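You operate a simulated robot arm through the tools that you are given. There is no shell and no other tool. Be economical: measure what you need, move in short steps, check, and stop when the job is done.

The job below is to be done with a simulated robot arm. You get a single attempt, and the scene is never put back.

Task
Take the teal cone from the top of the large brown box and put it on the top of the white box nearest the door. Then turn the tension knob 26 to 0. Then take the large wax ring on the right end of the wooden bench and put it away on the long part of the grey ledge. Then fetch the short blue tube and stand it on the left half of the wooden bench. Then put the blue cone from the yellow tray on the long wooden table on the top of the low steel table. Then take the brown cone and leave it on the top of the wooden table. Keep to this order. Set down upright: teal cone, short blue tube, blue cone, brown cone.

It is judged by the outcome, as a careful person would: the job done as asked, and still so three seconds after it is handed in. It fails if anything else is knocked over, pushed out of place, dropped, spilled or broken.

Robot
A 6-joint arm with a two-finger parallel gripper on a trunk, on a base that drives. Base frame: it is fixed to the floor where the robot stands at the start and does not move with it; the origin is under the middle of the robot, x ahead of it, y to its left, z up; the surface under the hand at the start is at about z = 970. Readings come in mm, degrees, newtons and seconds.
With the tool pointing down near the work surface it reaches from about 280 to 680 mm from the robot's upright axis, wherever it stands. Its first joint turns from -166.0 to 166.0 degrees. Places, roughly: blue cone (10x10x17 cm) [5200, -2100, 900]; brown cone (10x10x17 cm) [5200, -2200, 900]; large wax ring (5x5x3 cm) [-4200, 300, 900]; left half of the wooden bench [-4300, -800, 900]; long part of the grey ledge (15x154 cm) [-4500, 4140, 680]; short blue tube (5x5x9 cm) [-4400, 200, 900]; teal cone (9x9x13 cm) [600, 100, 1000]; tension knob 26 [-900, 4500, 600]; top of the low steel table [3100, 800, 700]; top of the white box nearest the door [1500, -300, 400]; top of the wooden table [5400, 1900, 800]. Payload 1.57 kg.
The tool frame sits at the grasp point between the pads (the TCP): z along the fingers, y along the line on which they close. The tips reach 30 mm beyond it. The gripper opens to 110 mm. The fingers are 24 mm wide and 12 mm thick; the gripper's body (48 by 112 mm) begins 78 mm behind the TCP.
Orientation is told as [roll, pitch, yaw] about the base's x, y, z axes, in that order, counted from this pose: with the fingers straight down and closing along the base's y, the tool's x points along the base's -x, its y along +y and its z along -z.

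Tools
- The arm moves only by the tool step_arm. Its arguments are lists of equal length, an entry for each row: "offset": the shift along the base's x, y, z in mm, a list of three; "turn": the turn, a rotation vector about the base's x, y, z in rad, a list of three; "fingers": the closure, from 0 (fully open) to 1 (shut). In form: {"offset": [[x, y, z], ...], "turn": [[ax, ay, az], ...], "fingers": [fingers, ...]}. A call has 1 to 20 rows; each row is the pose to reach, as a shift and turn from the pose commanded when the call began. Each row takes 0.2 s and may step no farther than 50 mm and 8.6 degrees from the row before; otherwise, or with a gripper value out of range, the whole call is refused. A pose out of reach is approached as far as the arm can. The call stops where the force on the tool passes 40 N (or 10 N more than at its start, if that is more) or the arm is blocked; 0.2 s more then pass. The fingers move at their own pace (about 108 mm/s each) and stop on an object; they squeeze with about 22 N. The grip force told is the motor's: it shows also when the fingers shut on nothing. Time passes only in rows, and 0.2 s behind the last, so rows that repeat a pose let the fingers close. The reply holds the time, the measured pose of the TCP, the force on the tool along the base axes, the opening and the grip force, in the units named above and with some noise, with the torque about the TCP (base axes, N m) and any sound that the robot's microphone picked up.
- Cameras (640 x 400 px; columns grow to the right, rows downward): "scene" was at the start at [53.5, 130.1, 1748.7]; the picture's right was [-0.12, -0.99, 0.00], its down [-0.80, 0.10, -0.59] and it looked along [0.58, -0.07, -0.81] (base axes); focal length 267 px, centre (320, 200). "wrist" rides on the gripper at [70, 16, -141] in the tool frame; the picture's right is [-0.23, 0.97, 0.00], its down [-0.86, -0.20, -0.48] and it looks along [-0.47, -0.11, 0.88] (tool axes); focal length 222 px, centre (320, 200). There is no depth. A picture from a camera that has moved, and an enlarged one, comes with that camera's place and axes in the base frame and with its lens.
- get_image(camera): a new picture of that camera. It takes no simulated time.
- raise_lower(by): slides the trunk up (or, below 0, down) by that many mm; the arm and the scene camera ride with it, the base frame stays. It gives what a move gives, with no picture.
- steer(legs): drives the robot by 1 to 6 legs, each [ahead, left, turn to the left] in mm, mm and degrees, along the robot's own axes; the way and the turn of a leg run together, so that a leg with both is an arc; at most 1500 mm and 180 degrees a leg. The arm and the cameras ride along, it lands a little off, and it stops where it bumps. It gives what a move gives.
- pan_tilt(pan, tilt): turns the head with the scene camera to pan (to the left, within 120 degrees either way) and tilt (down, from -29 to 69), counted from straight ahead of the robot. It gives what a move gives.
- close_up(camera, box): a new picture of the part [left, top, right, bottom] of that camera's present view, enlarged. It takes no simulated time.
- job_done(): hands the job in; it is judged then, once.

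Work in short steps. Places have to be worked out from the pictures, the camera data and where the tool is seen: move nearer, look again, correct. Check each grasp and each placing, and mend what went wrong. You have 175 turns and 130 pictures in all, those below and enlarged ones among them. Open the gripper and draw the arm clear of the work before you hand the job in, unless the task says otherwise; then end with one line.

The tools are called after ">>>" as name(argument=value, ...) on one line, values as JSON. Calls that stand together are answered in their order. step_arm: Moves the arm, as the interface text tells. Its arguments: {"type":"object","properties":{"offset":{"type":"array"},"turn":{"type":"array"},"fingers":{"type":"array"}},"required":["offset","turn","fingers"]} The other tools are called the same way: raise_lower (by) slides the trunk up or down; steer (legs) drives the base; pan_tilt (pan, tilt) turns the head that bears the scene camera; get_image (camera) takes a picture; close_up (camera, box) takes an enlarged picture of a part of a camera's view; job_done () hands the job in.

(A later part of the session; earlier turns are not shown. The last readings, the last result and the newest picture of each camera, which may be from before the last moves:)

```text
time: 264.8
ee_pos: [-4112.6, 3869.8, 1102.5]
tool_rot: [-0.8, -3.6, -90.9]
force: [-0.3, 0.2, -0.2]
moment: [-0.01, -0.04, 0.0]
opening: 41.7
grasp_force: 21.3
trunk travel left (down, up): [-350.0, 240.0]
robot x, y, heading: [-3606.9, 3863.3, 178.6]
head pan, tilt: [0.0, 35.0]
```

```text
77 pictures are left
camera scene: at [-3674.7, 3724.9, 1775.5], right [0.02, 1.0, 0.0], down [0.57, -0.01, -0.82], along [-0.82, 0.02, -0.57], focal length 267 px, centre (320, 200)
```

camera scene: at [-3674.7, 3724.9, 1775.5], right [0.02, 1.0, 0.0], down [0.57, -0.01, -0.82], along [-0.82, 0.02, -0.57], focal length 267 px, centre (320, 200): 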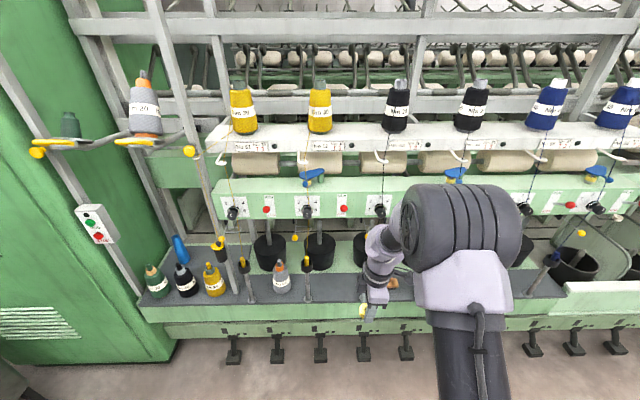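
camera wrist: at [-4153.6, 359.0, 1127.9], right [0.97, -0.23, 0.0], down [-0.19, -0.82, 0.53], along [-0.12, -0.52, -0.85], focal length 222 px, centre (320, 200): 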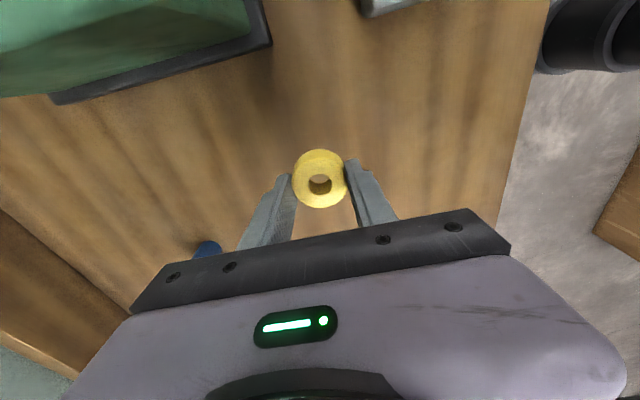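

Free spot confirmed near [−4510, 3815], midway between posts at y≈3680 and 3942. I drive in and lower the trunk.

>>> steer(legs=[[310, 50, 1.4]])

>>> raise_lower(by=-230)

>>> get_image(camera="scene")

>>> get_image(camera="wrist")

```text
time: 266.5
ee_pos: [-4335.8, 3828.2, 1095.2]
tool_rot: [0.7, -3.5, -89.8]
force: [0.1, -0.4, -0.2]
moment: [-0.02, -0.04, -0.01]
opening: 41.1
grasp_force: 22.1
trunk travel left (down, up): [-350.0, 240.0]
robot x, y, heading: [-3836.9, 3831.0, 179.6]
head pan, tilt: [0.0, 35.0]
stopped in leg 1: the force on the tool passed its limit at 100 N (the readings are from after the stop); the commanded pose is now the measured one
```

```text
time: 268.9
ee_pos: [-4335.1, 3828.0, 867.0]
tool_rot: [0.8, -3.6, -89.6]
force: [-0.7, 0.4, 0.0]
moment: [0.0, 0.0, 0.0]
opening: 41.3
grasp_force: 21.6
trunk travel left (down, up): [-120.0, 470.0]
robot x, y, heading: [-3843.2, 3829.2, 179.7]
head pan, tilt: [0.0, 35.0]
```

```text
76 pictures are left
camera scene: at [-3904.2, 3690.2, 1545.6], right [0.01, 1.0, 0.0], down [0.57, 0.0, -0.82], along [-0.82, 0.01, -0.57], focal length 267 px, centre (320, 200)
```

scene: 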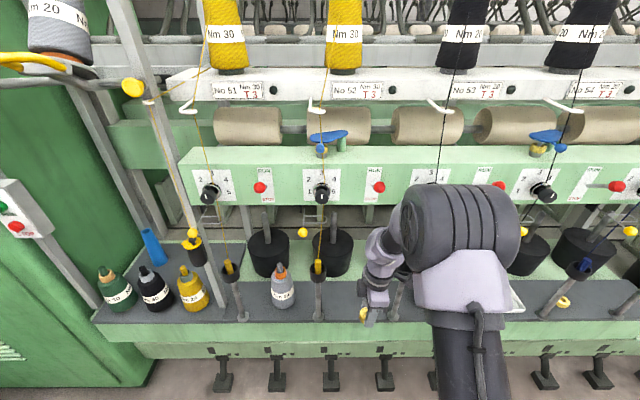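

```text
75 pictures are left
camera wrist: at [-4321.9, 3906.5, 1003.3], right [0.98, -0.22, 0.03], down [-0.2, -0.82, 0.53], along [-0.09, -0.52, -0.85], focal length 222 px, centre (320, 200)
```

wrist: 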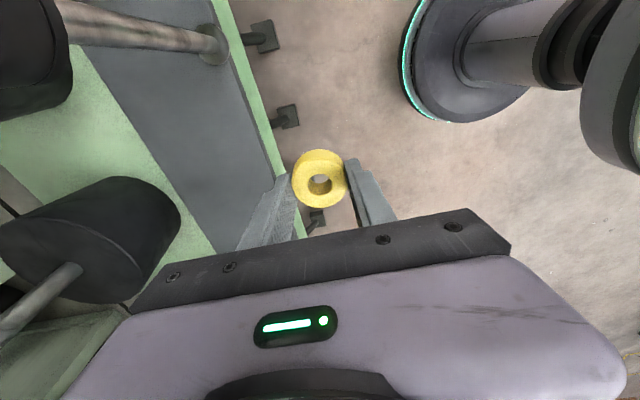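

The gripper touched the green panel above the ledge (it projects further than I judged). I check that nothing there was disturbed.

>>> close_up(camera="scene", box=[180, 90, 440, 330])

```text
1.67 times, centred on (310, 210) of scene
camera zoom: at [-3904.2, 3690.2, 1545.6], right [0.01, 1.0, 0.0], down [0.57, 0.0, -0.82], along [-0.82, 0.01, -0.57], focal length 445 px, centre (337, 183)
```

zoom: 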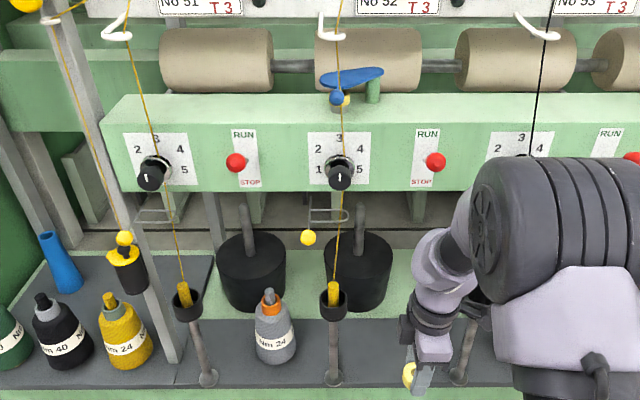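

Levers and threads look undisturbed. The panel (bottom z≈1165, front x≈−4400) overhangs the ledge, so I go under it: lower the trunk fully, then slide in at z≈750.

>>> raise_lower(by=-120)

>>> step_arm(offset=[[-40, 0, 0], [-80, 0, 0], [-115, 0, 0]], turn=[[0, 0, 0], [0, 0, 0], [0, 0, 0]], fingers=[1, 1, 1])

>>> get_image(camera="wrist")

>>> get_image(camera="scene")

```text
time: 270.4
ee_pos: [-4335.0, 3827.6, 747.1]
tool_rot: [0.7, -3.6, -89.5]
force: [0.0, -0.3, 0.1]
moment: [0.0, 0.0, 0.0]
opening: 41.3
grasp_force: 22.4
trunk travel left (down, up): [0.0, 590.0]
robot x, y, heading: [-3832.5, 3833.7, 179.6]
head pan, tilt: [0.0, 35.0]
```

```text
time: 271.2
ee_pos: [-4426.3, 3825.2, 745.5]
tool_rot: [1.3, -3.8, -90.5]
force: [6.3, -6.4, -1.0]
moment: [0.76, 0.99, -0.73]
opening: 41.4
grasp_force: 21.9
trunk travel left (down, up): [0.0, 590.0]
robot x, y, heading: [-3836.3, 3831.5, 179.7]
head pan, tilt: [0.0, 35.0]
stopped in row 3: the force on the tool passed its limit at 95 N (the readings are from after the stop); the commanded pose is now the measured one
```

```text
73 pictures are left
camera wrist: at [-4413.7, 3903.4, 881.2], right [0.97, -0.23, 0.04], down [-0.22, -0.82, 0.53], along [-0.09, -0.52, -0.85], focal length 222 px, centre (320, 200)
```

wrist: 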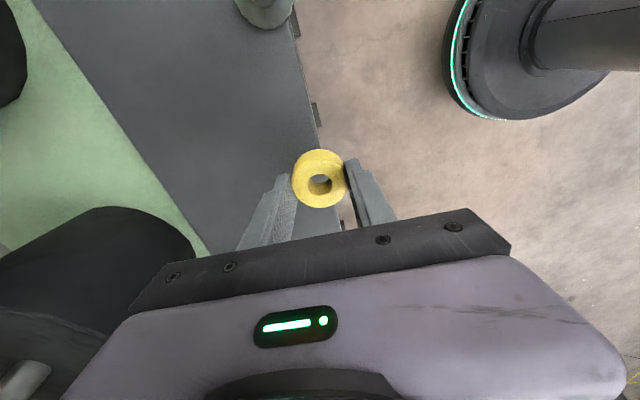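

```text
72 pictures are left
camera scene: at [-3902.5, 3689.1, 1425.6], right [0.01, 1.0, 0.0], down [0.57, 0.0, -0.82], along [-0.82, 0.01, -0.57], focal length 267 px, centre (320, 200)
```

scene: 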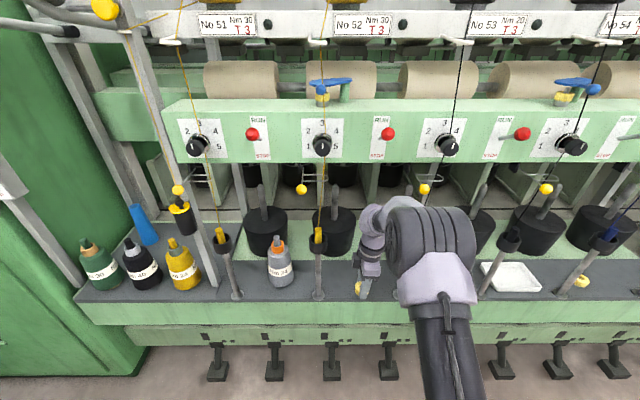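

The wrist camera touched the post cup at y≈3942. I back out slightly, shift 47 mm to the left, and go in again.

>>> step_arm(offset=[[25, 0, 0], [25, -24, 0], [25, -47, 0]], turn=[[0, 0, 0], [0, 0, 0], [0, 0, 0]], fingers=[1, 1, 1])

>>> step_arm(offset=[[-20, 0, 0], [-40, 0, 0], [-60, 0, 0], [-72, 0, 0]], turn=[[0, 0, 0], [0, 0, 0], [0, 0, 0], [0, 0, 0]], fingers=[1, 1, 1, 1])

>>> get_image(camera="wrist")

```text
time: 272.0
ee_pos: [-4402.6, 3777.2, 744.5]
tool_rot: [1.3, -3.8, -90.5]
force: [-0.2, -0.5, -0.3]
moment: [0.0, 0.01, 0.0]
opening: 41.4
grasp_force: 21.5
trunk travel left (down, up): [0.0, 590.0]
robot x, y, heading: [-3836.4, 3831.7, 179.7]
head pan, tilt: [0.0, 35.0]
```

```text
time: 273.0
ee_pos: [-4475.2, 3779.6, 743.2]
tool_rot: [1.3, -3.8, -90.4]
force: [-0.2, -0.6, 0.1]
moment: [-0.01, 0.0, -0.01]
opening: 41.4
grasp_force: 22.5
trunk travel left (down, up): [0.0, 590.0]
robot x, y, heading: [-3834.8, 3825.9, 179.9]
head pan, tilt: [0.0, 35.0]
```

```text
71 pictures are left
camera wrist: at [-4462.2, 3857.6, 879.9], right [0.97, -0.23, 0.04], down [-0.22, -0.82, 0.53], along [-0.09, -0.52, -0.85], focal length 222 px, centre (320, 200)
```

wrist: 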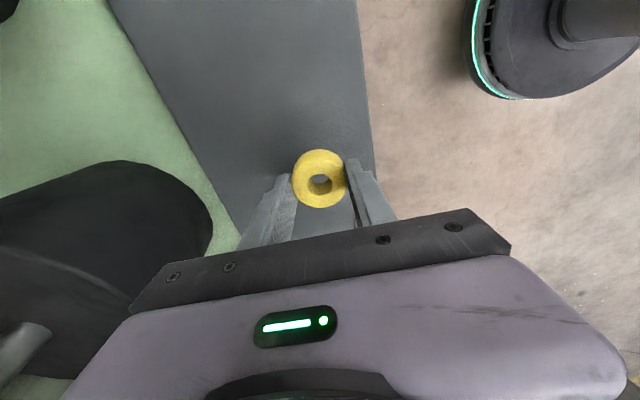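

Now over the ledge. Lower gently to contact.

>>> step_arm(offset=[[0, 0, -10], [0, 0, -17], [0, 0, -22], [0, 0, -25]], turn=[[0, 0, 0], [0, 0, 0], [0, 0, 0], [0, 0, 0]], fingers=[1, 1, 1, 1])

```text
time: 274.0
ee_pos: [-4476.0, 3778.8, 719.9]
tool_rot: [1.2, -3.7, -90.5]
force: [0.2, -0.4, -0.6]
moment: [0.01, -0.03, -0.04]
opening: 41.0
grasp_force: 21.6
trunk travel left (down, up): [0.0, 590.0]
robot x, y, heading: [-3837.4, 3828.2, 179.4]
head pan, tilt: [0.0, 35.0]
```

>>> step_arm(offset=[[0, 0, -3], [0, 0, -6], [0, 0, -9], [0, 0, -12], [0, 0, -15]], turn=[[0, 0, 0], [0, 0, 0], [0, 0, 0], [0, 0, 0], [0, 0, 0]], fingers=[1, 1, 1, 1, 1])

>>> close_up(camera="wrist", box=[220, 110, 420, 240])

```text
time: 275.2
ee_pos: [-4475.2, 3779.3, 710.7]
tool_rot: [0.6, -3.9, -90.5]
force: [12.1, 0.6, 23.0]
moment: [0.24, 0.25, -0.12]
opening: 41.2
grasp_force: 22.2
trunk travel left (down, up): [0.0, 590.0]
robot x, y, heading: [-3831.0, 3830.1, 179.7]
head pan, tilt: [0.0, 35.0]
stopped in row 5: the force on the tool passed its limit at 44 N (the readings are from after the stop); the commanded pose is now the measured one
```

```text
3.08 times, centred on (320, 175) of wrist
camera zoom: at [-4461.4, 3857.9, 846.9], right [0.97, -0.23, 0.03], down [-0.21, -0.82, 0.53], along [-0.1, -0.52, -0.85], focal length 684 px, centre (320, 277)
```

zoom: 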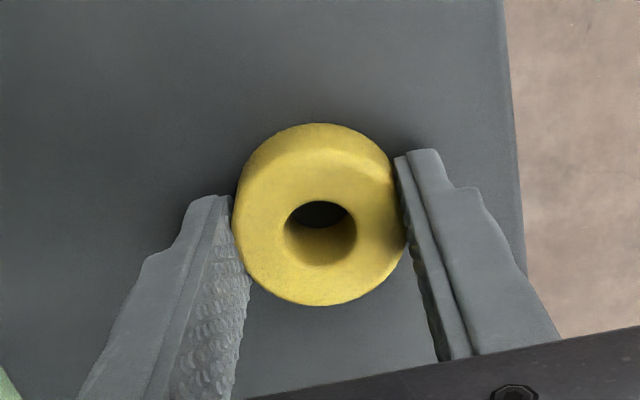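

The ring rests on the ledge. I ease off, open, rise 45 mm, and slide out forward.

>>> step_arm(offset=[[0, 0, 2], [0, 0, 2], [0, 0, 2], [0, 0, 25], [0, 0, 45], [35, 0, 45], [75, 0, 45], [115, 0, 45], [155, 0, 45], [175, 0, 45]], turn=[[0, 0, 0], [0, 0, 0], [0, 0, 0], [0, 0, 0], [0, 0, 0], [0, 0, 0], [0, 0, 0], [0, 0, 0], [0, 0, 0], [0, 0, 0]], fingers=[0.8, 0.4, 0.4, 0.4, 0.4, 0.4, 0.4, 0.4, 0.4, 0.4])

>>> get_image(camera="scene")

```text
time: 277.4
ee_pos: [-4301.2, 3779.2, 752.0]
tool_rot: [0.9, -3.7, -90.5]
force: [-0.4, 0.4, 0.3]
moment: [-0.02, 0.01, 0.01]
opening: 66.3
grasp_force: 0.1
trunk travel left (down, up): [0.0, 590.0]
robot x, y, heading: [-3837.1, 3827.1, 179.7]
head pan, tilt: [0.0, 35.0]
```

```text
69 pictures are left
camera scene: at [-3904.0, 3690.2, 1425.5], right [0.01, 1.0, 0.0], down [0.57, 0.0, -0.82], along [-0.82, 0.01, -0.57], focal length 267 px, centre (320, 200)
```

scene: 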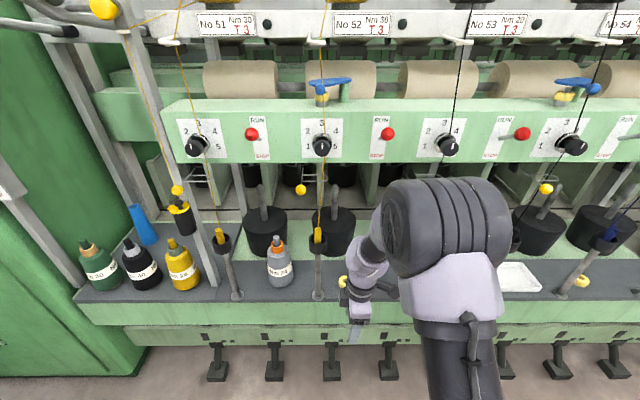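

The ring lies on the ledge. I back out, raise the trunk, and return to the bench.

>>> steer(legs=[[-500, 0, 0]])

>>> raise_lower(by=350)

>>> steer(legs=[[-1000, 0, 0], [0, 0, 90], [1500, 0, 0], [1500, 0, 0], [550, 0, 0], [0, 0, -90]])

```text
time: 280.3
ee_pos: [-3809.6, 3778.0, 752.4]
tool_rot: [0.9, -3.8, -90.8]
force: [-0.8, 0.2, 0.2]
moment: [0.0, -0.01, 0.0]
opening: 66.0
grasp_force: 0.0
trunk travel left (down, up): [0.0, 590.0]
robot x, y, heading: [-3341.1, 3827.1, 179.2]
head pan, tilt: [0.0, 35.0]
```

```text
time: 283.7
ee_pos: [-3809.7, 3777.6, 1102.6]
tool_rot: [0.9, -3.8, -90.9]
force: [-0.2, -0.1, 0.3]
moment: [0.01, -0.03, 0.02]
opening: 66.0
grasp_force: 0.0
trunk travel left (down, up): [-350.0, 240.0]
robot x, y, heading: [-3343.3, 3828.0, 179.5]
head pan, tilt: [0.0, 35.0]
```

```text
time: 313.6
ee_pos: [-2730.3, 186.3, 1102.1]
tool_rot: [0.8, -3.8, -89.4]
force: [-0.8, -0.2, -0.6]
moment: [0.02, 0.0, -0.02]
opening: 65.9
grasp_force: 0.0
trunk travel left (down, up): [-350.0, 240.0]
robot x, y, heading: [-2267.0, 246.4, -179.3]
head pan, tilt: [0.0, 35.0]
```

Driving up to the bench for the tube.

>>> steer(legs=[[1395, 60, 0.3]])

>>> step_arm(offset=[[-40, 0, 0], [-80, 0, 0], [-120, 0, 0]], turn=[[0, 0, 0], [0, 0, 0], [0, 0, 0]], fingers=[0, 0, 0])

>>> get_image(camera="wrist")

>>> get_image(camera="scene")

```text
time: 320.4
ee_pos: [-4093.8, 114.8, 1102.0]
tool_rot: [0.9, -3.9, -89.6]
force: [-0.5, -0.1, -0.6]
moment: [0.01, -0.02, 0.03]
opening: 65.8
grasp_force: 0.1
trunk travel left (down, up): [-350.0, 240.0]
robot x, y, heading: [-3628.1, 172.1, -179.4]
head pan, tilt: [0.0, 35.0]
```

```text
time: 321.2
ee_pos: [-4214.4, 113.3, 1101.8]
tool_rot: [0.9, -3.9, -89.6]
force: [-0.3, 0.1, -0.3]
moment: [0.01, 0.0, -0.01]
opening: 110.1
grasp_force: 0.0
trunk travel left (down, up): [-350.0, 240.0]
robot x, y, heading: [-3631.4, 173.4, -179.5]
head pan, tilt: [0.0, 35.0]
```

```text
68 pictures are left
camera wrist: at [-4201.2, 192.4, 1237.7], right [0.98, -0.22, 0.03], down [-0.2, -0.82, 0.53], along [-0.09, -0.52, -0.85], focal length 222 px, centre (320, 200)
```

wrist: 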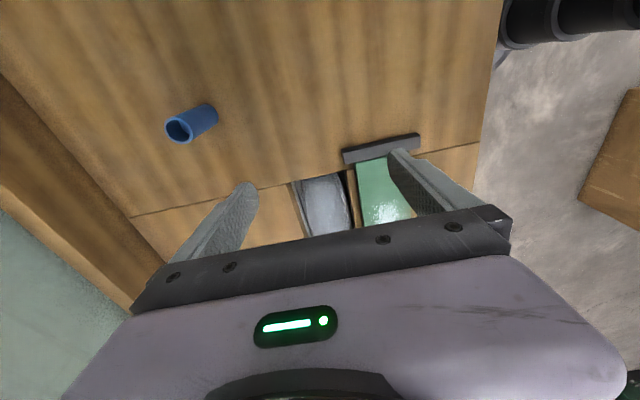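

```text
67 pictures are left
camera scene: at [-3696.5, 30.7, 1775.4], right [-0.01, 1.0, 0.0], down [0.57, 0.0, -0.82], along [-0.82, -0.01, -0.57], focal length 267 px, centre (320, 200)
```

scene: 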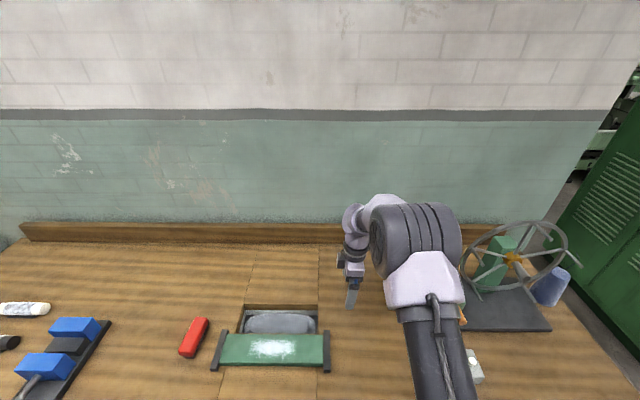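

The tube stands at about [−4374, 161]; I need ~80 mm more reach, so I creep forward with the hand pulled back.

>>> steer(legs=[[80, 0, 0]])

>>> step_arm(offset=[[-20, 30, 0], [-55, 47, 0], [-76, 47, -10]], turn=[[0, 0, 0], [0, 0, 0], [0, 0, 0]], fingers=[0, 0, 0])

>>> get_image(camera="wrist")

```text
time: 322.3
ee_pos: [-4295.2, 112.7, 1102.7]
tool_rot: [1.1, -3.8, -89.7]
force: [0.2, -0.3, 0.9]
moment: [0.03, 0.04, -0.03]
opening: 110.0
grasp_force: 0.0
trunk travel left (down, up): [-350.0, 240.0]
robot x, y, heading: [-3708.8, 169.9, -179.5]
head pan, tilt: [0.0, 35.0]
```

```text
time: 323.1
ee_pos: [-4371.9, 158.1, 1091.1]
tool_rot: [1.1, -3.9, -89.7]
force: [-0.3, -0.1, -0.4]
moment: [-0.01, -0.03, -0.04]
opening: 110.0
grasp_force: 0.0
trunk travel left (down, up): [-350.0, 240.0]
robot x, y, heading: [-3708.8, 170.0, -179.7]
head pan, tilt: [0.0, 35.0]
```

```text
66 pictures are left
camera wrist: at [-4359.3, 237.3, 1227.4], right [0.97, -0.22, 0.03], down [-0.2, -0.82, 0.53], along [-0.09, -0.52, -0.85], focal length 222 px, centre (320, 200)
```

wrist: 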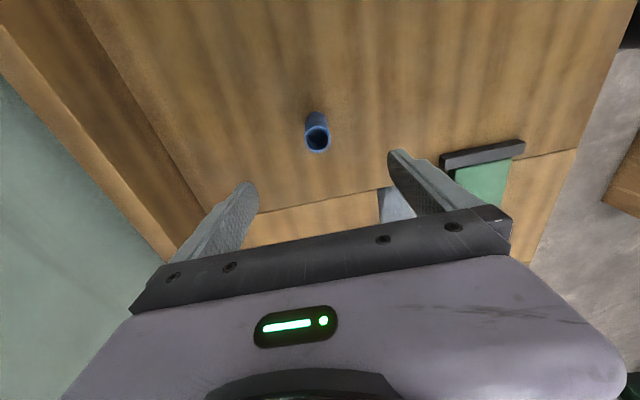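

Tube centred at [−4371, 164]. Lower around it and grip.

>>> step_arm(offset=[[0, 5, -45], [0, 5, -90], [0, 5, -130], [0, 5, -155], [0, 5, -155], [0, 5, -155], [0, 5, -155], [0, 5, -155]], turn=[[0, 0, 0], [0, 0, 0], [0, 0, 0], [0, 0, 0], [0, 0, 0], [0, 0, 0], [0, 0, 0], [0, 0, 0]], fingers=[0, 0, 0, 0, 0.5, 1, 1, 1])

>>> get_image(camera="wrist")

```text
time: 324.9
ee_pos: [-4369.1, 164.0, 937.3]
tool_rot: [1.0, -3.8, -89.6]
force: [0.6, 0.6, 0.4]
moment: [0.02, -0.04, 0.01]
opening: 30.7
grasp_force: 21.8
trunk travel left (down, up): [-350.0, 240.0]
robot x, y, heading: [-3711.7, 171.2, -179.6]
head pan, tilt: [0.0, 35.0]
```

```text
65 pictures are left
camera wrist: at [-4356.0, 243.5, 1073.7], right [0.97, -0.22, 0.03], down [-0.2, -0.82, 0.53], along [-0.09, -0.52, -0.85], focal length 222 px, centre (320, 200)
```

wrist: 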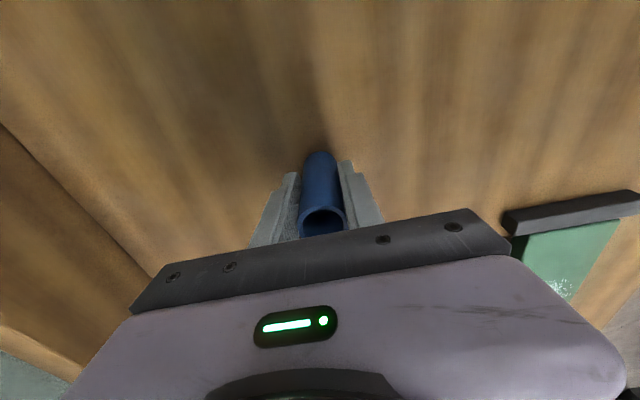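

Tube gripped (31 mm). Lift, then back a little and strafe left along the bench to y≈−590.

>>> step_arm(offset=[[0, 0, 10], [0, 0, 50], [0, 0, 95], [0, 0, 140], [30, 0, 170]], turn=[[0, 0, 0], [0, 0, 0], [0, 0, 0], [0, 0, 0], [0, 0, 0]], fingers=[1, 1, 1, 1, 1])

>>> steer(legs=[[-80, 0, 0], [0, 750, 0]])

>>> get_image(camera="scene")

>>> get_image(camera="wrist")

```text
time: 326.1
ee_pos: [-4336.6, 163.2, 1109.9]
tool_rot: [0.9, -3.8, -89.7]
force: [-0.6, 0.2, -0.1]
moment: [-0.04, 0.02, 0.02]
opening: 30.5
grasp_force: 22.0
trunk travel left (down, up): [-350.0, 240.0]
robot x, y, heading: [-3707.4, 172.9, -179.6]
head pan, tilt: [0.0, 35.0]
```

```text
time: 330.8
ee_pos: [-4251.6, -585.0, 1107.5]
tool_rot: [0.9, -3.8, -89.6]
force: [-1.3, -1.2, 0.1]
moment: [-0.02, -0.01, 0.01]
opening: 30.7
grasp_force: 22.1
trunk travel left (down, up): [-350.0, 240.0]
robot x, y, heading: [-3619.3, -575.9, -179.3]
head pan, tilt: [0.0, 35.0]
```

```text
64 pictures are left
camera scene: at [-3687.3, -717.5, 1775.5], right [-0.01, 1.0, 0.0], down [0.57, 0.01, -0.82], along [-0.82, -0.01, -0.57], focal length 267 px, centre (320, 200)
```

scene: 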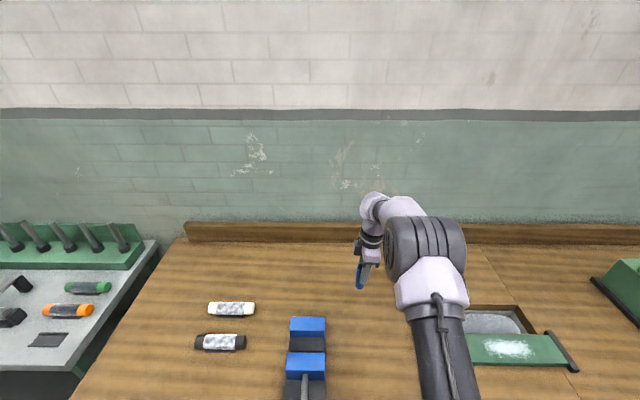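

```text
63 pictures are left
camera wrist: at [-4238.5, -506.6, 1243.8], right [0.98, -0.22, 0.03], down [-0.2, -0.82, 0.53], along [-0.09, -0.52, -0.85], focal length 222 px, centre (320, 200)
```

wrist: 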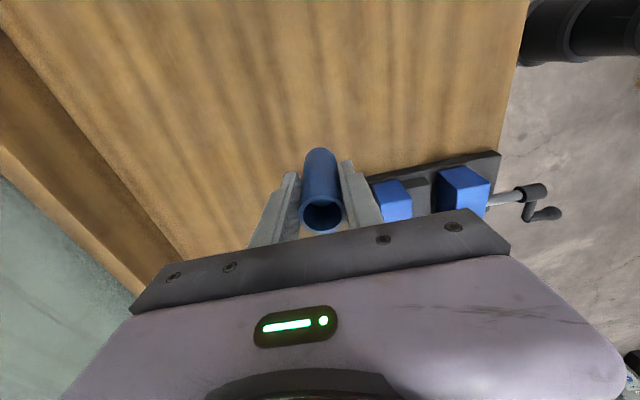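

Spot is clear. Lower to just above the grip height, then to contact.

>>> step_arm(offset=[[0, 0, -45], [0, 0, -90], [0, 0, -130], [0, 0, -158], [0, 0, -165], [0, 0, -168], [0, 0, -171], [0, 0, -174], [0, 0, -177]], turn=[[0, 0, 0], [0, 0, 0], [0, 0, 0], [0, 0, 0], [0, 0, 0], [0, 0, 0], [0, 0, 0], [0, 0, 0], [0, 0, 0]], fingers=[1, 1, 1, 1, 1, 1, 1, 1, 1])

```text
time: 332.8
ee_pos: [-4250.5, -585.0, 932.9]
tool_rot: [0.8, -3.7, -89.5]
force: [-3.1, 1.0, 17.4]
moment: [-0.01, 0.22, -0.01]
opening: 31.0
grasp_force: 21.8
trunk travel left (down, up): [-350.0, 240.0]
robot x, y, heading: [-3617.9, -577.3, -179.5]
head pan, tilt: [0.0, 35.0]
```

Contact at 17 N. I ease up 2 mm, open and rise.

>>> step_arm(offset=[[0, 0, 3], [0, 0, 3], [0, 0, 3], [0, 0, 3], [0, 0, 45], [0, 0, 90], [0, 0, 135], [0, 0, 175]], turn=[[0, 0, 0], [0, 0, 0], [0, 0, 0], [0, 0, 0], [0, 0, 0], [0, 0, 0], [0, 0, 0], [0, 0, 0]], fingers=[0.9, 0.6, 0.2, 0, 0, 0, 0, 0])

>>> get_image(camera="wrist")

```text
time: 334.6
ee_pos: [-4250.2, -584.2, 1104.4]
tool_rot: [0.9, -3.8, -89.4]
force: [1.0, -0.1, -0.7]
moment: [-0.01, 0.01, 0.04]
opening: 109.8
grasp_force: 0.0
trunk travel left (down, up): [-350.0, 240.0]
robot x, y, heading: [-3618.2, -576.1, -179.5]
head pan, tilt: [0.0, 35.0]
```

```text
62 pictures are left
camera wrist: at [-4237.6, -504.3, 1241.0], right [0.98, -0.22, 0.03], down [-0.2, -0.82, 0.53], along [-0.09, -0.52, -0.85], focal length 222 px, centre (320, 200)
```

wrist: 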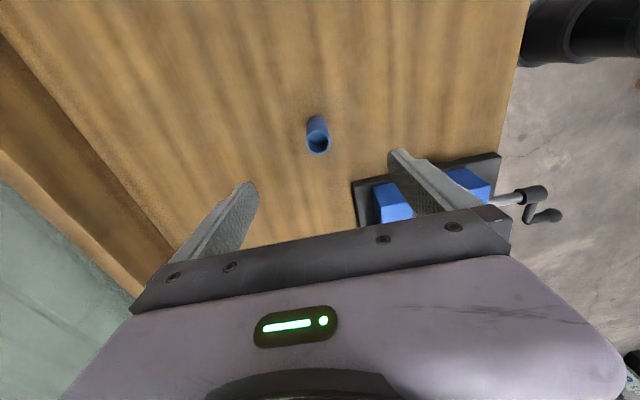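

The tube stands upright. Now the blue cone: I tuck the arm, back off, and drive around to the open floor on the robot's original right side.

>>> step_arm(offset=[[40, 0, 0], [80, 0, 0], [120, 0, 0], [150, 0, 0]], turn=[[0, 0, 0], [0, 0, 0], [0, 0, 0], [0, 0, 0]], fingers=[0, 0, 0, 0])

>>> steer(legs=[[-900, 0, -0.5], [0, -1000, 0], [0, 0, 180], [1500, 0, 0], [1100, 0, 0]])

```text
time: 335.6
ee_pos: [-4097.0, -583.9, 1104.9]
tool_rot: [1.0, -3.9, -89.5]
force: [-0.9, -0.7, -1.2]
moment: [0.0, 0.02, 0.01]
opening: 109.7
grasp_force: 0.1
trunk travel left (down, up): [-350.0, 240.0]
robot x, y, heading: [-3621.3, -574.6, -179.3]
head pan, tilt: [0.0, 35.0]
```

```text
time: 339.6
ee_pos: [-3319.4, -572.8, 1105.4]
tool_rot: [1.0, -3.9, -89.9]
force: [0.4, 0.1, -0.5]
moment: [0.0, -0.03, 0.01]
opening: 110.0
grasp_force: 0.0
trunk travel left (down, up): [-350.0, 240.0]
robot x, y, heading: [-2839.7, -569.2, -179.2]
head pan, tilt: [0.0, 35.0]
stopped in leg 1: the robot was blocked; the commanded pose is now the measured one
```

Blocked from behind by something (probably the brown box with bubble wrap). I move forward a bit and look back.

>>> steer(legs=[[100, 0, 0]])

>>> pan_tilt(pan=-120, tilt=40)

>>> get_image(camera="scene")

>>> pan_tilt(pan=120, tilt=40)

>>> get_image(camera="scene")

```text
time: 340.7
ee_pos: [-3418.7, -575.4, 1105.1]
tool_rot: [1.0, -3.9, -89.8]
force: [-0.4, 0.0, 0.1]
moment: [0.02, -0.02, -0.01]
opening: 110.2
grasp_force: 0.0
trunk travel left (down, up): [-350.0, 240.0]
robot x, y, heading: [-2940.1, -569.6, -179.8]
head pan, tilt: [0.0, 35.0]
```

```text
time: 342.7
ee_pos: [-3418.1, -574.8, 1106.9]
tool_rot: [0.8, -3.8, -89.8]
force: [-0.1, -0.4, -0.2]
moment: [0.05, -0.03, 0.0]
opening: 110.1
grasp_force: 0.1
trunk travel left (down, up): [-350.0, 240.0]
robot x, y, heading: [-2938.7, -569.0, -179.7]
head pan, tilt: [-120.0, 40.0]
```

```text
61 pictures are left
camera scene: at [-2877.9, -636.5, 1768.0], right [0.87, -0.49, 0.0], down [-0.32, -0.56, -0.77], along [0.38, 0.67, -0.64], focal length 267 px, centre (320, 200)
```

scene: 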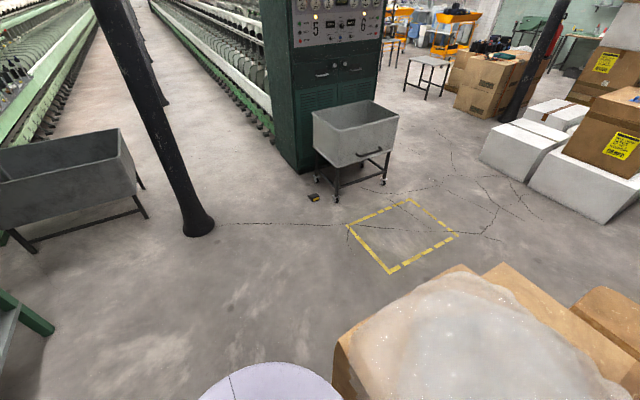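

```text
time: 346.1
ee_pos: [-3418.8, -574.7, 1105.7]
tool_rot: [1.0, -3.9, -89.8]
force: [0.4, -0.1, -0.5]
moment: [0.0, -0.01, -0.02]
opening: 110.1
grasp_force: 0.0
trunk travel left (down, up): [-350.0, 240.0]
robot x, y, heading: [-2941.4, -568.4, -179.6]
head pan, tilt: [120.0, 40.0]
```

```text
60 pictures are left
camera scene: at [-2877.1, -783.8, 1768.0], right [-0.86, -0.5, 0.0], down [-0.32, 0.56, -0.77], along [0.39, -0.66, -0.64], focal length 267 px, centre (320, 200)
```

scene: 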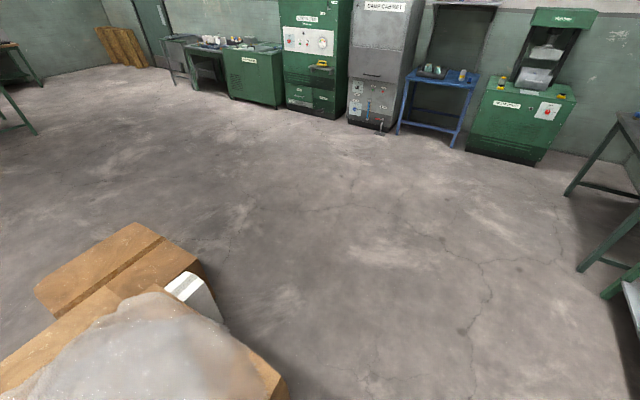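

The brown box was only touched; south of it the floor is wide open. I strafe to y≈−2700, turn around and drive along +x.

>>> steer(legs=[[0, 1400, 0], [0, 750, 0], [0, 0, 180], [1500, 0, 0], [1500, 0, 0], [1500, 0, 0]])

>>> pan_tilt(pan=5, tilt=18)

>>> get_image(camera="scene")

```text
time: 385.1
ee_pos: [2026.2, -2790.3, 1106.3]
tool_rot: [0.9, -3.8, 90.2]
force: [-0.1, -0.9, 1.1]
moment: [-0.01, 0.0, -0.01]
opening: 110.2
grasp_force: 0.1
trunk travel left (down, up): [-350.0, 240.0]
robot x, y, heading: [1549.5, -2797.4, 0.2]
head pan, tilt: [120.0, 40.0]
```

```text
time: 387.0
ee_pos: [2026.2, -2790.0, 1106.9]
tool_rot: [0.9, -3.8, 90.3]
force: [0.1, -0.2, -0.5]
moment: [-0.02, -0.01, 0.01]
opening: 109.9
grasp_force: 0.0
trunk travel left (down, up): [-350.0, 240.0]
robot x, y, heading: [1549.6, -2793.7, 0.2]
head pan, tilt: [5.0, 18.0]
```

```text
59 pictures are left
camera scene: at [1622.7, -2648.0, 1802.6], right [0.09, -1.0, 0.0], down [-0.31, -0.03, -0.95], along [0.95, 0.09, -0.31], focal length 267 px, centre (320, 200)
```

scene: 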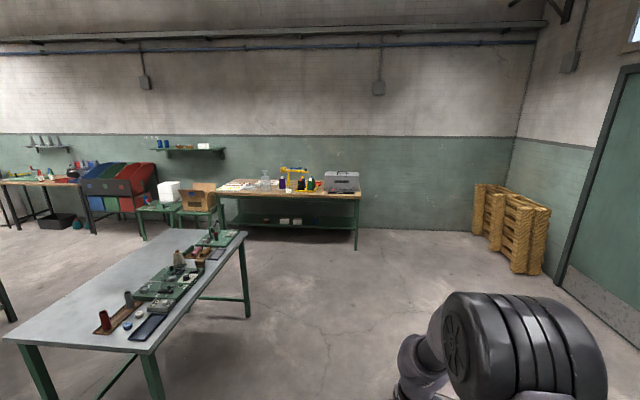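

The long wooden table with the yellow tray is ahead. I drive up to it.

>>> steer(legs=[[1500, 0, 0], [900, 0, 0], [0, 640, 0]])

>>> pan_tilt(pan=0, tilt=35)

>>> get_image(camera="scene")

```text
time: 402.0
ee_pos: [4431.1, -2155.8, 1106.4]
tool_rot: [0.9, -3.8, 90.7]
force: [-0.7, 0.4, 0.4]
moment: [-0.03, 0.06, -0.04]
opening: 110.1
grasp_force: 0.1
trunk travel left (down, up): [-350.0, 240.0]
robot x, y, heading: [3958.6, -2167.9, 0.9]
head pan, tilt: [5.0, 18.0]
```

```text
time: 402.8
ee_pos: [4431.3, -2155.2, 1106.5]
tool_rot: [1.0, -3.9, 90.7]
force: [0.4, 0.0, 0.6]
moment: [0.01, -0.02, 0.01]
opening: 110.2
grasp_force: 0.0
trunk travel left (down, up): [-350.0, 240.0]
robot x, y, heading: [3954.1, -2163.4, 0.9]
head pan, tilt: [0.0, 35.0]
```

```text
58 pictures are left
camera scene: at [4021.8, -2025.2, 1775.6], right [0.01, -1.0, 0.0], down [-0.57, -0.01, -0.82], along [0.82, 0.01, -0.57], focal length 267 px, centre (320, 200)
```

scene: 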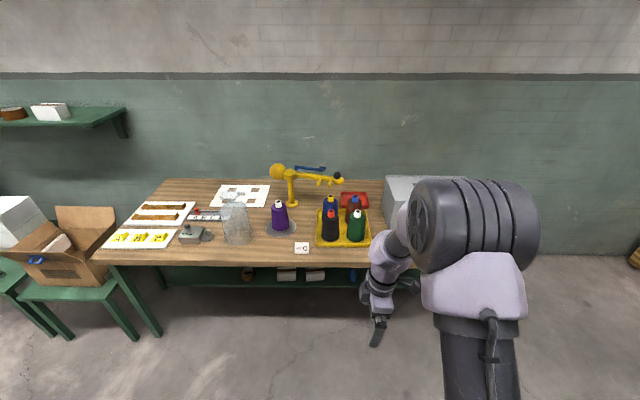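

>>> close_up(camera="scene", box=[250, 150, 430, 270])

```text
3.33 times, centred on (340, 210) of scene
camera zoom: at [4021.8, -2025.2, 1775.6], right [0.01, -1.0, 0.0], down [-0.57, -0.01, -0.82], along [0.82, 0.01, -0.57], focal length 890 px, centre (253, 167)
```

zoom: 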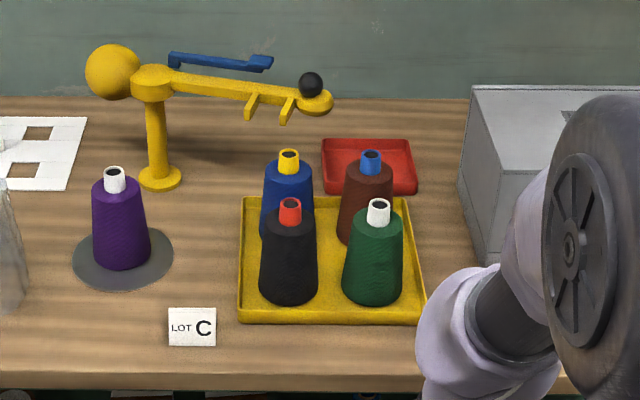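

Blue cone is back-left in the tray at about [5100, −2068]. I raise the trunk a bit and drive in so the hand ends in front of it.

>>> raise_lower(by=100)

>>> steer(legs=[[530, 85, -0.8]])

>>> get_image(camera="wrist")

>>> get_image(camera="scene")

```text
time: 404.1
ee_pos: [4430.5, -2155.3, 1206.2]
tool_rot: [1.1, -3.9, 90.6]
force: [0.8, -1.1, 0.2]
moment: [-0.03, 0.0, -0.01]
opening: 110.0
grasp_force: 0.0
trunk travel left (down, up): [-450.0, 140.0]
robot x, y, heading: [3953.0, -2160.3, 0.6]
head pan, tilt: [0.0, 35.0]
```

```text
time: 407.2
ee_pos: [4948.4, -2075.4, 1206.2]
tool_rot: [1.0, -3.9, 89.8]
force: [0.4, 1.0, -0.6]
moment: [-0.01, 0.02, 0.0]
opening: 109.7
grasp_force: 0.2
trunk travel left (down, up): [-450.0, 140.0]
robot x, y, heading: [4468.4, -2078.3, -0.4]
head pan, tilt: [0.0, 35.0]
```

```text
56 pictures are left
camera wrist: at [4933.8, -2154.6, 1342.3], right [-0.97, 0.23, 0.03], down [0.21, 0.82, 0.53], along [0.1, 0.52, -0.85], focal length 222 px, centre (320, 200)
```

wrist: 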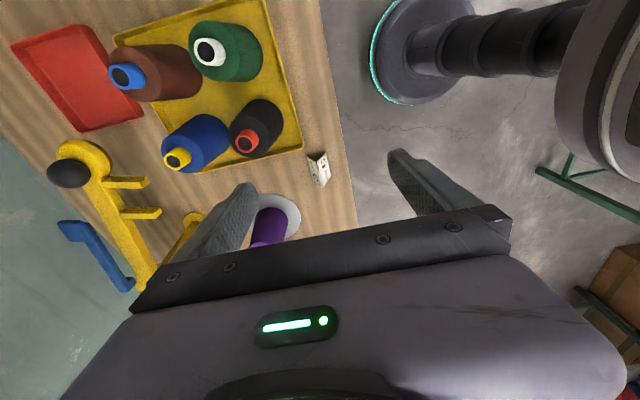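

```text
55 pictures are left
camera scene: at [4541.2, -1938.7, 1875.5], right [0.0, -1.0, 0.0], down [-0.57, 0.0, -0.82], along [0.82, 0.0, -0.57], focal length 267 px, centre (320, 200)
```

scene: 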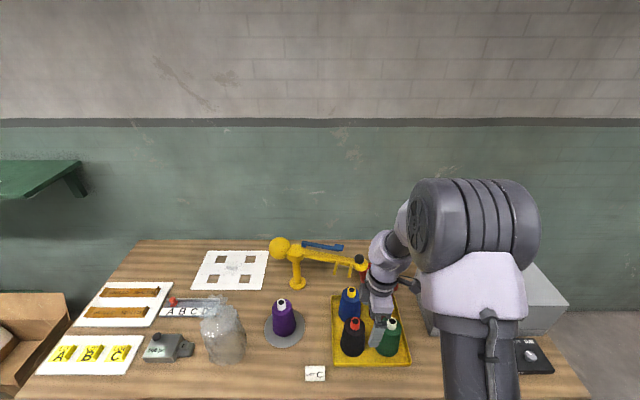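

Triangulation now gives the blue tip at about [5225, −2061, 940] (table ≈ 770). I creep 165 mm closer and lower the trunk, then re-measure.

>>> steer(legs=[[165, 0, 0.4]])

>>> raise_lower(by=-100)

>>> step_arm(offset=[[35, 5, 0], [70, 10, 0], [105, 14, 0]], turn=[[0, 0, 0], [0, 0, 0], [0, 0, 0]], fingers=[0, 0, 0])

>>> get_image(camera="wrist")

```text
time: 408.6
ee_pos: [5112.5, -2071.3, 1206.7]
tool_rot: [1.0, -4.0, 90.2]
force: [0.8, -0.2, -0.1]
moment: [0.04, 0.01, 0.0]
opening: 110.2
grasp_force: 0.1
trunk travel left (down, up): [-450.0, 140.0]
robot x, y, heading: [4636.8, -2077.1, 0.3]
head pan, tilt: [0.0, 35.0]
```

```text
time: 410.0
ee_pos: [5113.6, -2071.9, 1106.7]
tool_rot: [0.9, -3.9, 90.2]
force: [-0.3, -0.4, 0.4]
moment: [0.0, 0.01, 0.01]
opening: 109.8
grasp_force: 0.1
trunk travel left (down, up): [-350.0, 240.0]
robot x, y, heading: [4636.2, -2080.4, 0.3]
head pan, tilt: [0.0, 35.0]
```

```text
time: 410.8
ee_pos: [5218.9, -2057.2, 1104.9]
tool_rot: [1.0, -3.9, 90.2]
force: [0.6, 0.2, 0.0]
moment: [0.03, 0.04, -0.01]
opening: 110.1
grasp_force: 0.1
trunk travel left (down, up): [-350.0, 240.0]
robot x, y, heading: [4632.5, -2078.7, 0.5]
head pan, tilt: [0.0, 35.0]
```

```text
54 pictures are left
camera wrist: at [5204.2, -2136.4, 1241.1], right [-0.97, 0.22, 0.03], down [0.2, 0.82, 0.53], along [0.09, 0.52, -0.85], focal length 222 px, centre (320, 200)
```

wrist: 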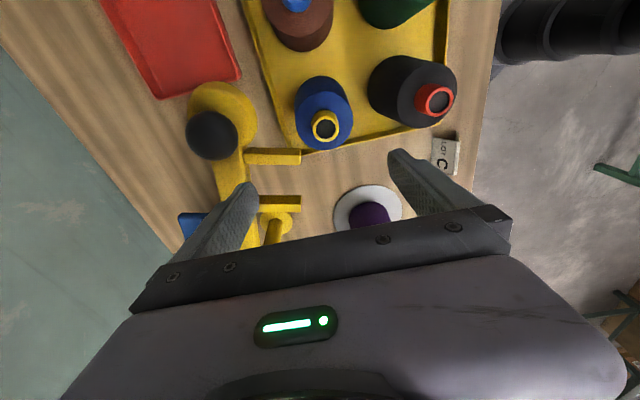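

The blue tip is at [5204, −2067, 957], but the yellow arm's prong (≈[5237, −2056, 1015]) overhangs just behind it. I raise a little and turn the gripper so it closes nearly along y, staying clear of the prong.

>>> step_arm(offset=[[-3, -1, 20], [-6, -2, 40], [-10, -4, 40], [-15, -6, 40], [-20, -8, 40], [-20, -10, 40], [-20, -10, 40], [-20, -10, 40]], turn=[[0, 0, -0.14], [0, 0, -0.28], [0, 0, -0.42], [0, 0, -0.56], [0, 0, -0.7], [0, 0, -0.84], [0, 0, -0.98], [0, 0, -1.12]], fingers=[0, 0, 0, 0, 0, 0, 0, 0])

>>> get_image(camera="wrist")

>>> close_up(camera="scene", box=[260, 210, 460, 390])

```text
time: 412.6
ee_pos: [5196.7, -2067.2, 1147.2]
tool_rot: [1.0, -3.7, 25.8]
force: [-0.2, 0.0, -0.4]
moment: [-0.02, 0.03, -0.03]
opening: 109.8
grasp_force: 0.0
trunk travel left (down, up): [-350.0, 240.0]
robot x, y, heading: [4638.2, -2078.1, 0.4]
head pan, tilt: [0.0, 35.0]
```

```text
53 pictures are left
camera wrist: at [5118.7, -2089.8, 1282.8], right [-0.22, 0.97, 0.03], down [0.83, 0.17, 0.53], along [0.51, 0.14, -0.85], focal length 222 px, centre (320, 200)
```

wrist: 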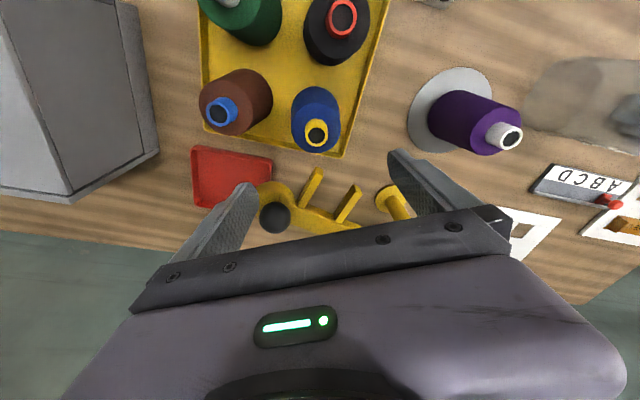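

```text
2.22 times, centred on (360, 300) of scene
camera zoom: at [4703.6, -1937.9, 1775.5], right [0.01, -1.0, 0.0], down [-0.57, 0.0, -0.82], along [0.82, 0.0, -0.57], focal length 594 px, centre (231, -22)
```

zoom: 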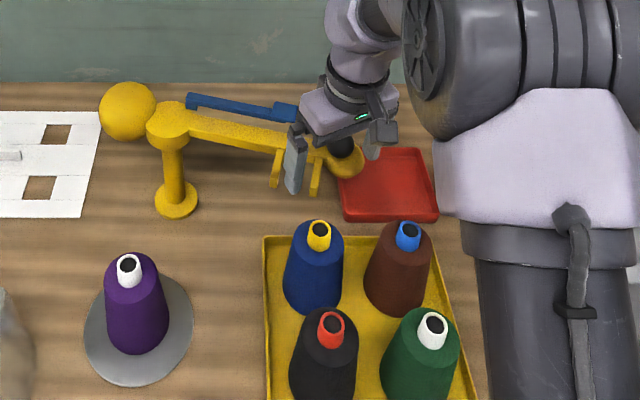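

Blue tip confirmed at [5202, −2067]; prong tip at [5237, −2055, ~1003], 15 mm clear of the gripper body. I lower to z≈932 and grip.

>>> step_arm(offset=[[2, 0, -45], [2, 0, -90], [2, 0, -130], [2, 0, -165], [2, 0, -195], [2, 0, -215]], turn=[[0, 0, 0], [0, 0, 0], [0, 0, 0], [0, 0, 0], [0, 0, 0], [0, 0, 0]], fingers=[0, 0, 0, 0, 0, 0])

>>> get_image(camera="wrist")

>>> close_up(camera="scene", box=[260, 210, 460, 390])

```text
time: 413.9
ee_pos: [5201.0, -2068.7, 941.5]
tool_rot: [1.8, -4.6, 26.2]
force: [-10.9, 0.2, 15.7]
moment: [0.12, -1.44, 0.12]
opening: 109.8
grasp_force: 0.0
trunk travel left (down, up): [-350.0, 240.0]
robot x, y, heading: [4638.6, -2080.2, 0.6]
head pan, tilt: [0.0, 35.0]
stopped in row 6: the force on the tool passed its limit at 52 N (the readings are from after the stop); the commanded pose is now the measured one
```

```text
51 pictures are left
camera wrist: at [5122.1, -2094.6, 1077.2], right [-0.23, 0.97, 0.05], down [0.83, 0.17, 0.54], along [0.52, 0.16, -0.84], focal length 222 px, centre (320, 200)
```

wrist: 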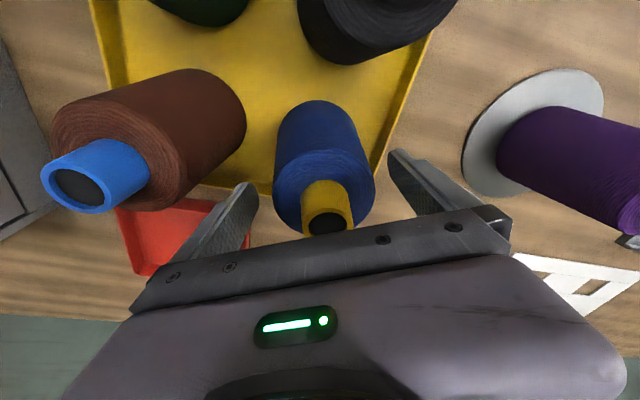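

```text
2.22 times, centred on (360, 300) of scene
camera zoom: at [4702.4, -1938.1, 1775.8], right [0.01, -1.0, 0.0], down [-0.57, 0.0, -0.82], along [0.82, 0.0, -0.57], focal length 594 px, centre (231, -22)
```

zoom: 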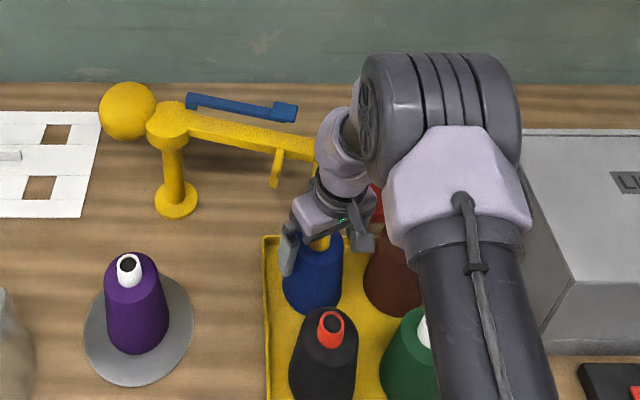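

The hand body touched the arm's end. I rise, tilt the hand 15° back (body towards the robot) about the closing axis to clear it, and come down again.

>>> step_arm(offset=[[0, 0, 10], [-5, 0, 40], [-5, 0, 65], [-5, 0, 65], [-5, 0, 65]], turn=[[0, 0, 0], [0, 0, 0], [0.038, -0.078, 0], [0.076, -0.156, 0], [0.114, -0.234, 0]], fingers=[0, 0, 0, 0, 0])

>>> get_image(camera="scene")

>>> get_image(camera="wrist")

```text
time: 415.1
ee_pos: [5195.5, -2070.7, 1006.9]
tool_rot: [1.8, -19.5, 26.1]
force: [1.4, 0.7, 0.2]
moment: [-0.01, -0.02, 0.01]
opening: 109.9
grasp_force: 0.0
trunk travel left (down, up): [-350.0, 240.0]
robot x, y, heading: [4636.4, -2078.0, 0.3]
head pan, tilt: [0.0, 35.0]
```

```text
49 pictures are left
camera scene: at [4703.2, -1938.2, 1775.6], right [0.01, -1.0, 0.0], down [-0.57, 0.0, -0.82], along [0.82, 0.01, -0.57], focal length 267 px, centre (320, 200)
```

scene: 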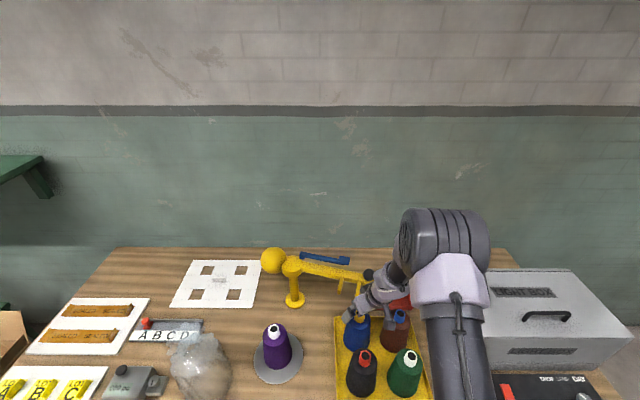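

```text
48 pictures are left
camera wrist: at [5087.6, -2108.7, 1116.3], right [-0.25, 0.96, 0.1], down [0.68, 0.09, 0.73], along [0.69, 0.25, -0.68], focal length 222 px, centre (320, 200)
```

wrist: 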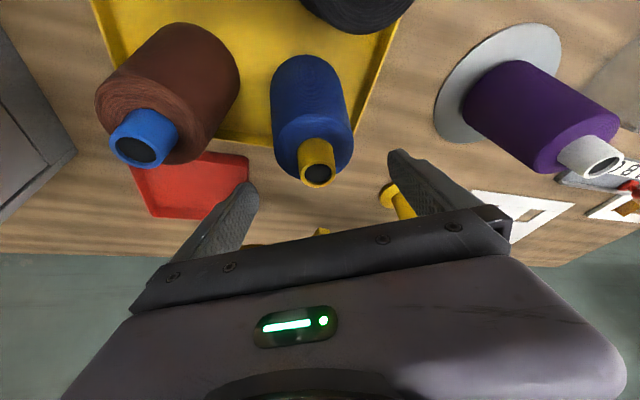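

The cone tip is at about [5202, −2068, 965]. I descend tilted to z≈928.

>>> step_arm(offset=[[2, 1, -30], [4, 2, -55], [5, 2, -70], [5, 2, -80]], turn=[[0, 0, 0], [0, 0, 0], [0, 0, 0], [0, 0, 0]], fingers=[0, 0, 0, 0])

>>> get_image(camera="wrist")

```text
time: 416.1
ee_pos: [5201.2, -2067.0, 925.8]
tool_rot: [1.8, -19.4, 26.3]
force: [0.3, -0.7, 0.6]
moment: [-0.01, -0.02, 0.01]
opening: 110.2
grasp_force: 0.0
trunk travel left (down, up): [-350.0, 240.0]
robot x, y, heading: [4633.7, -2076.2, 0.5]
head pan, tilt: [0.0, 35.0]
```

```text
47 pictures are left
camera wrist: at [5093.6, -2107.2, 1035.8], right [-0.25, 0.96, 0.1], down [0.68, 0.09, 0.73], along [0.69, 0.25, -0.68], focal length 222 px, centre (320, 200)
```

wrist: 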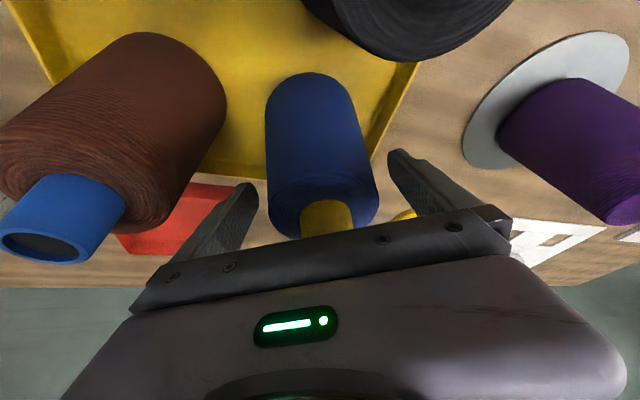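

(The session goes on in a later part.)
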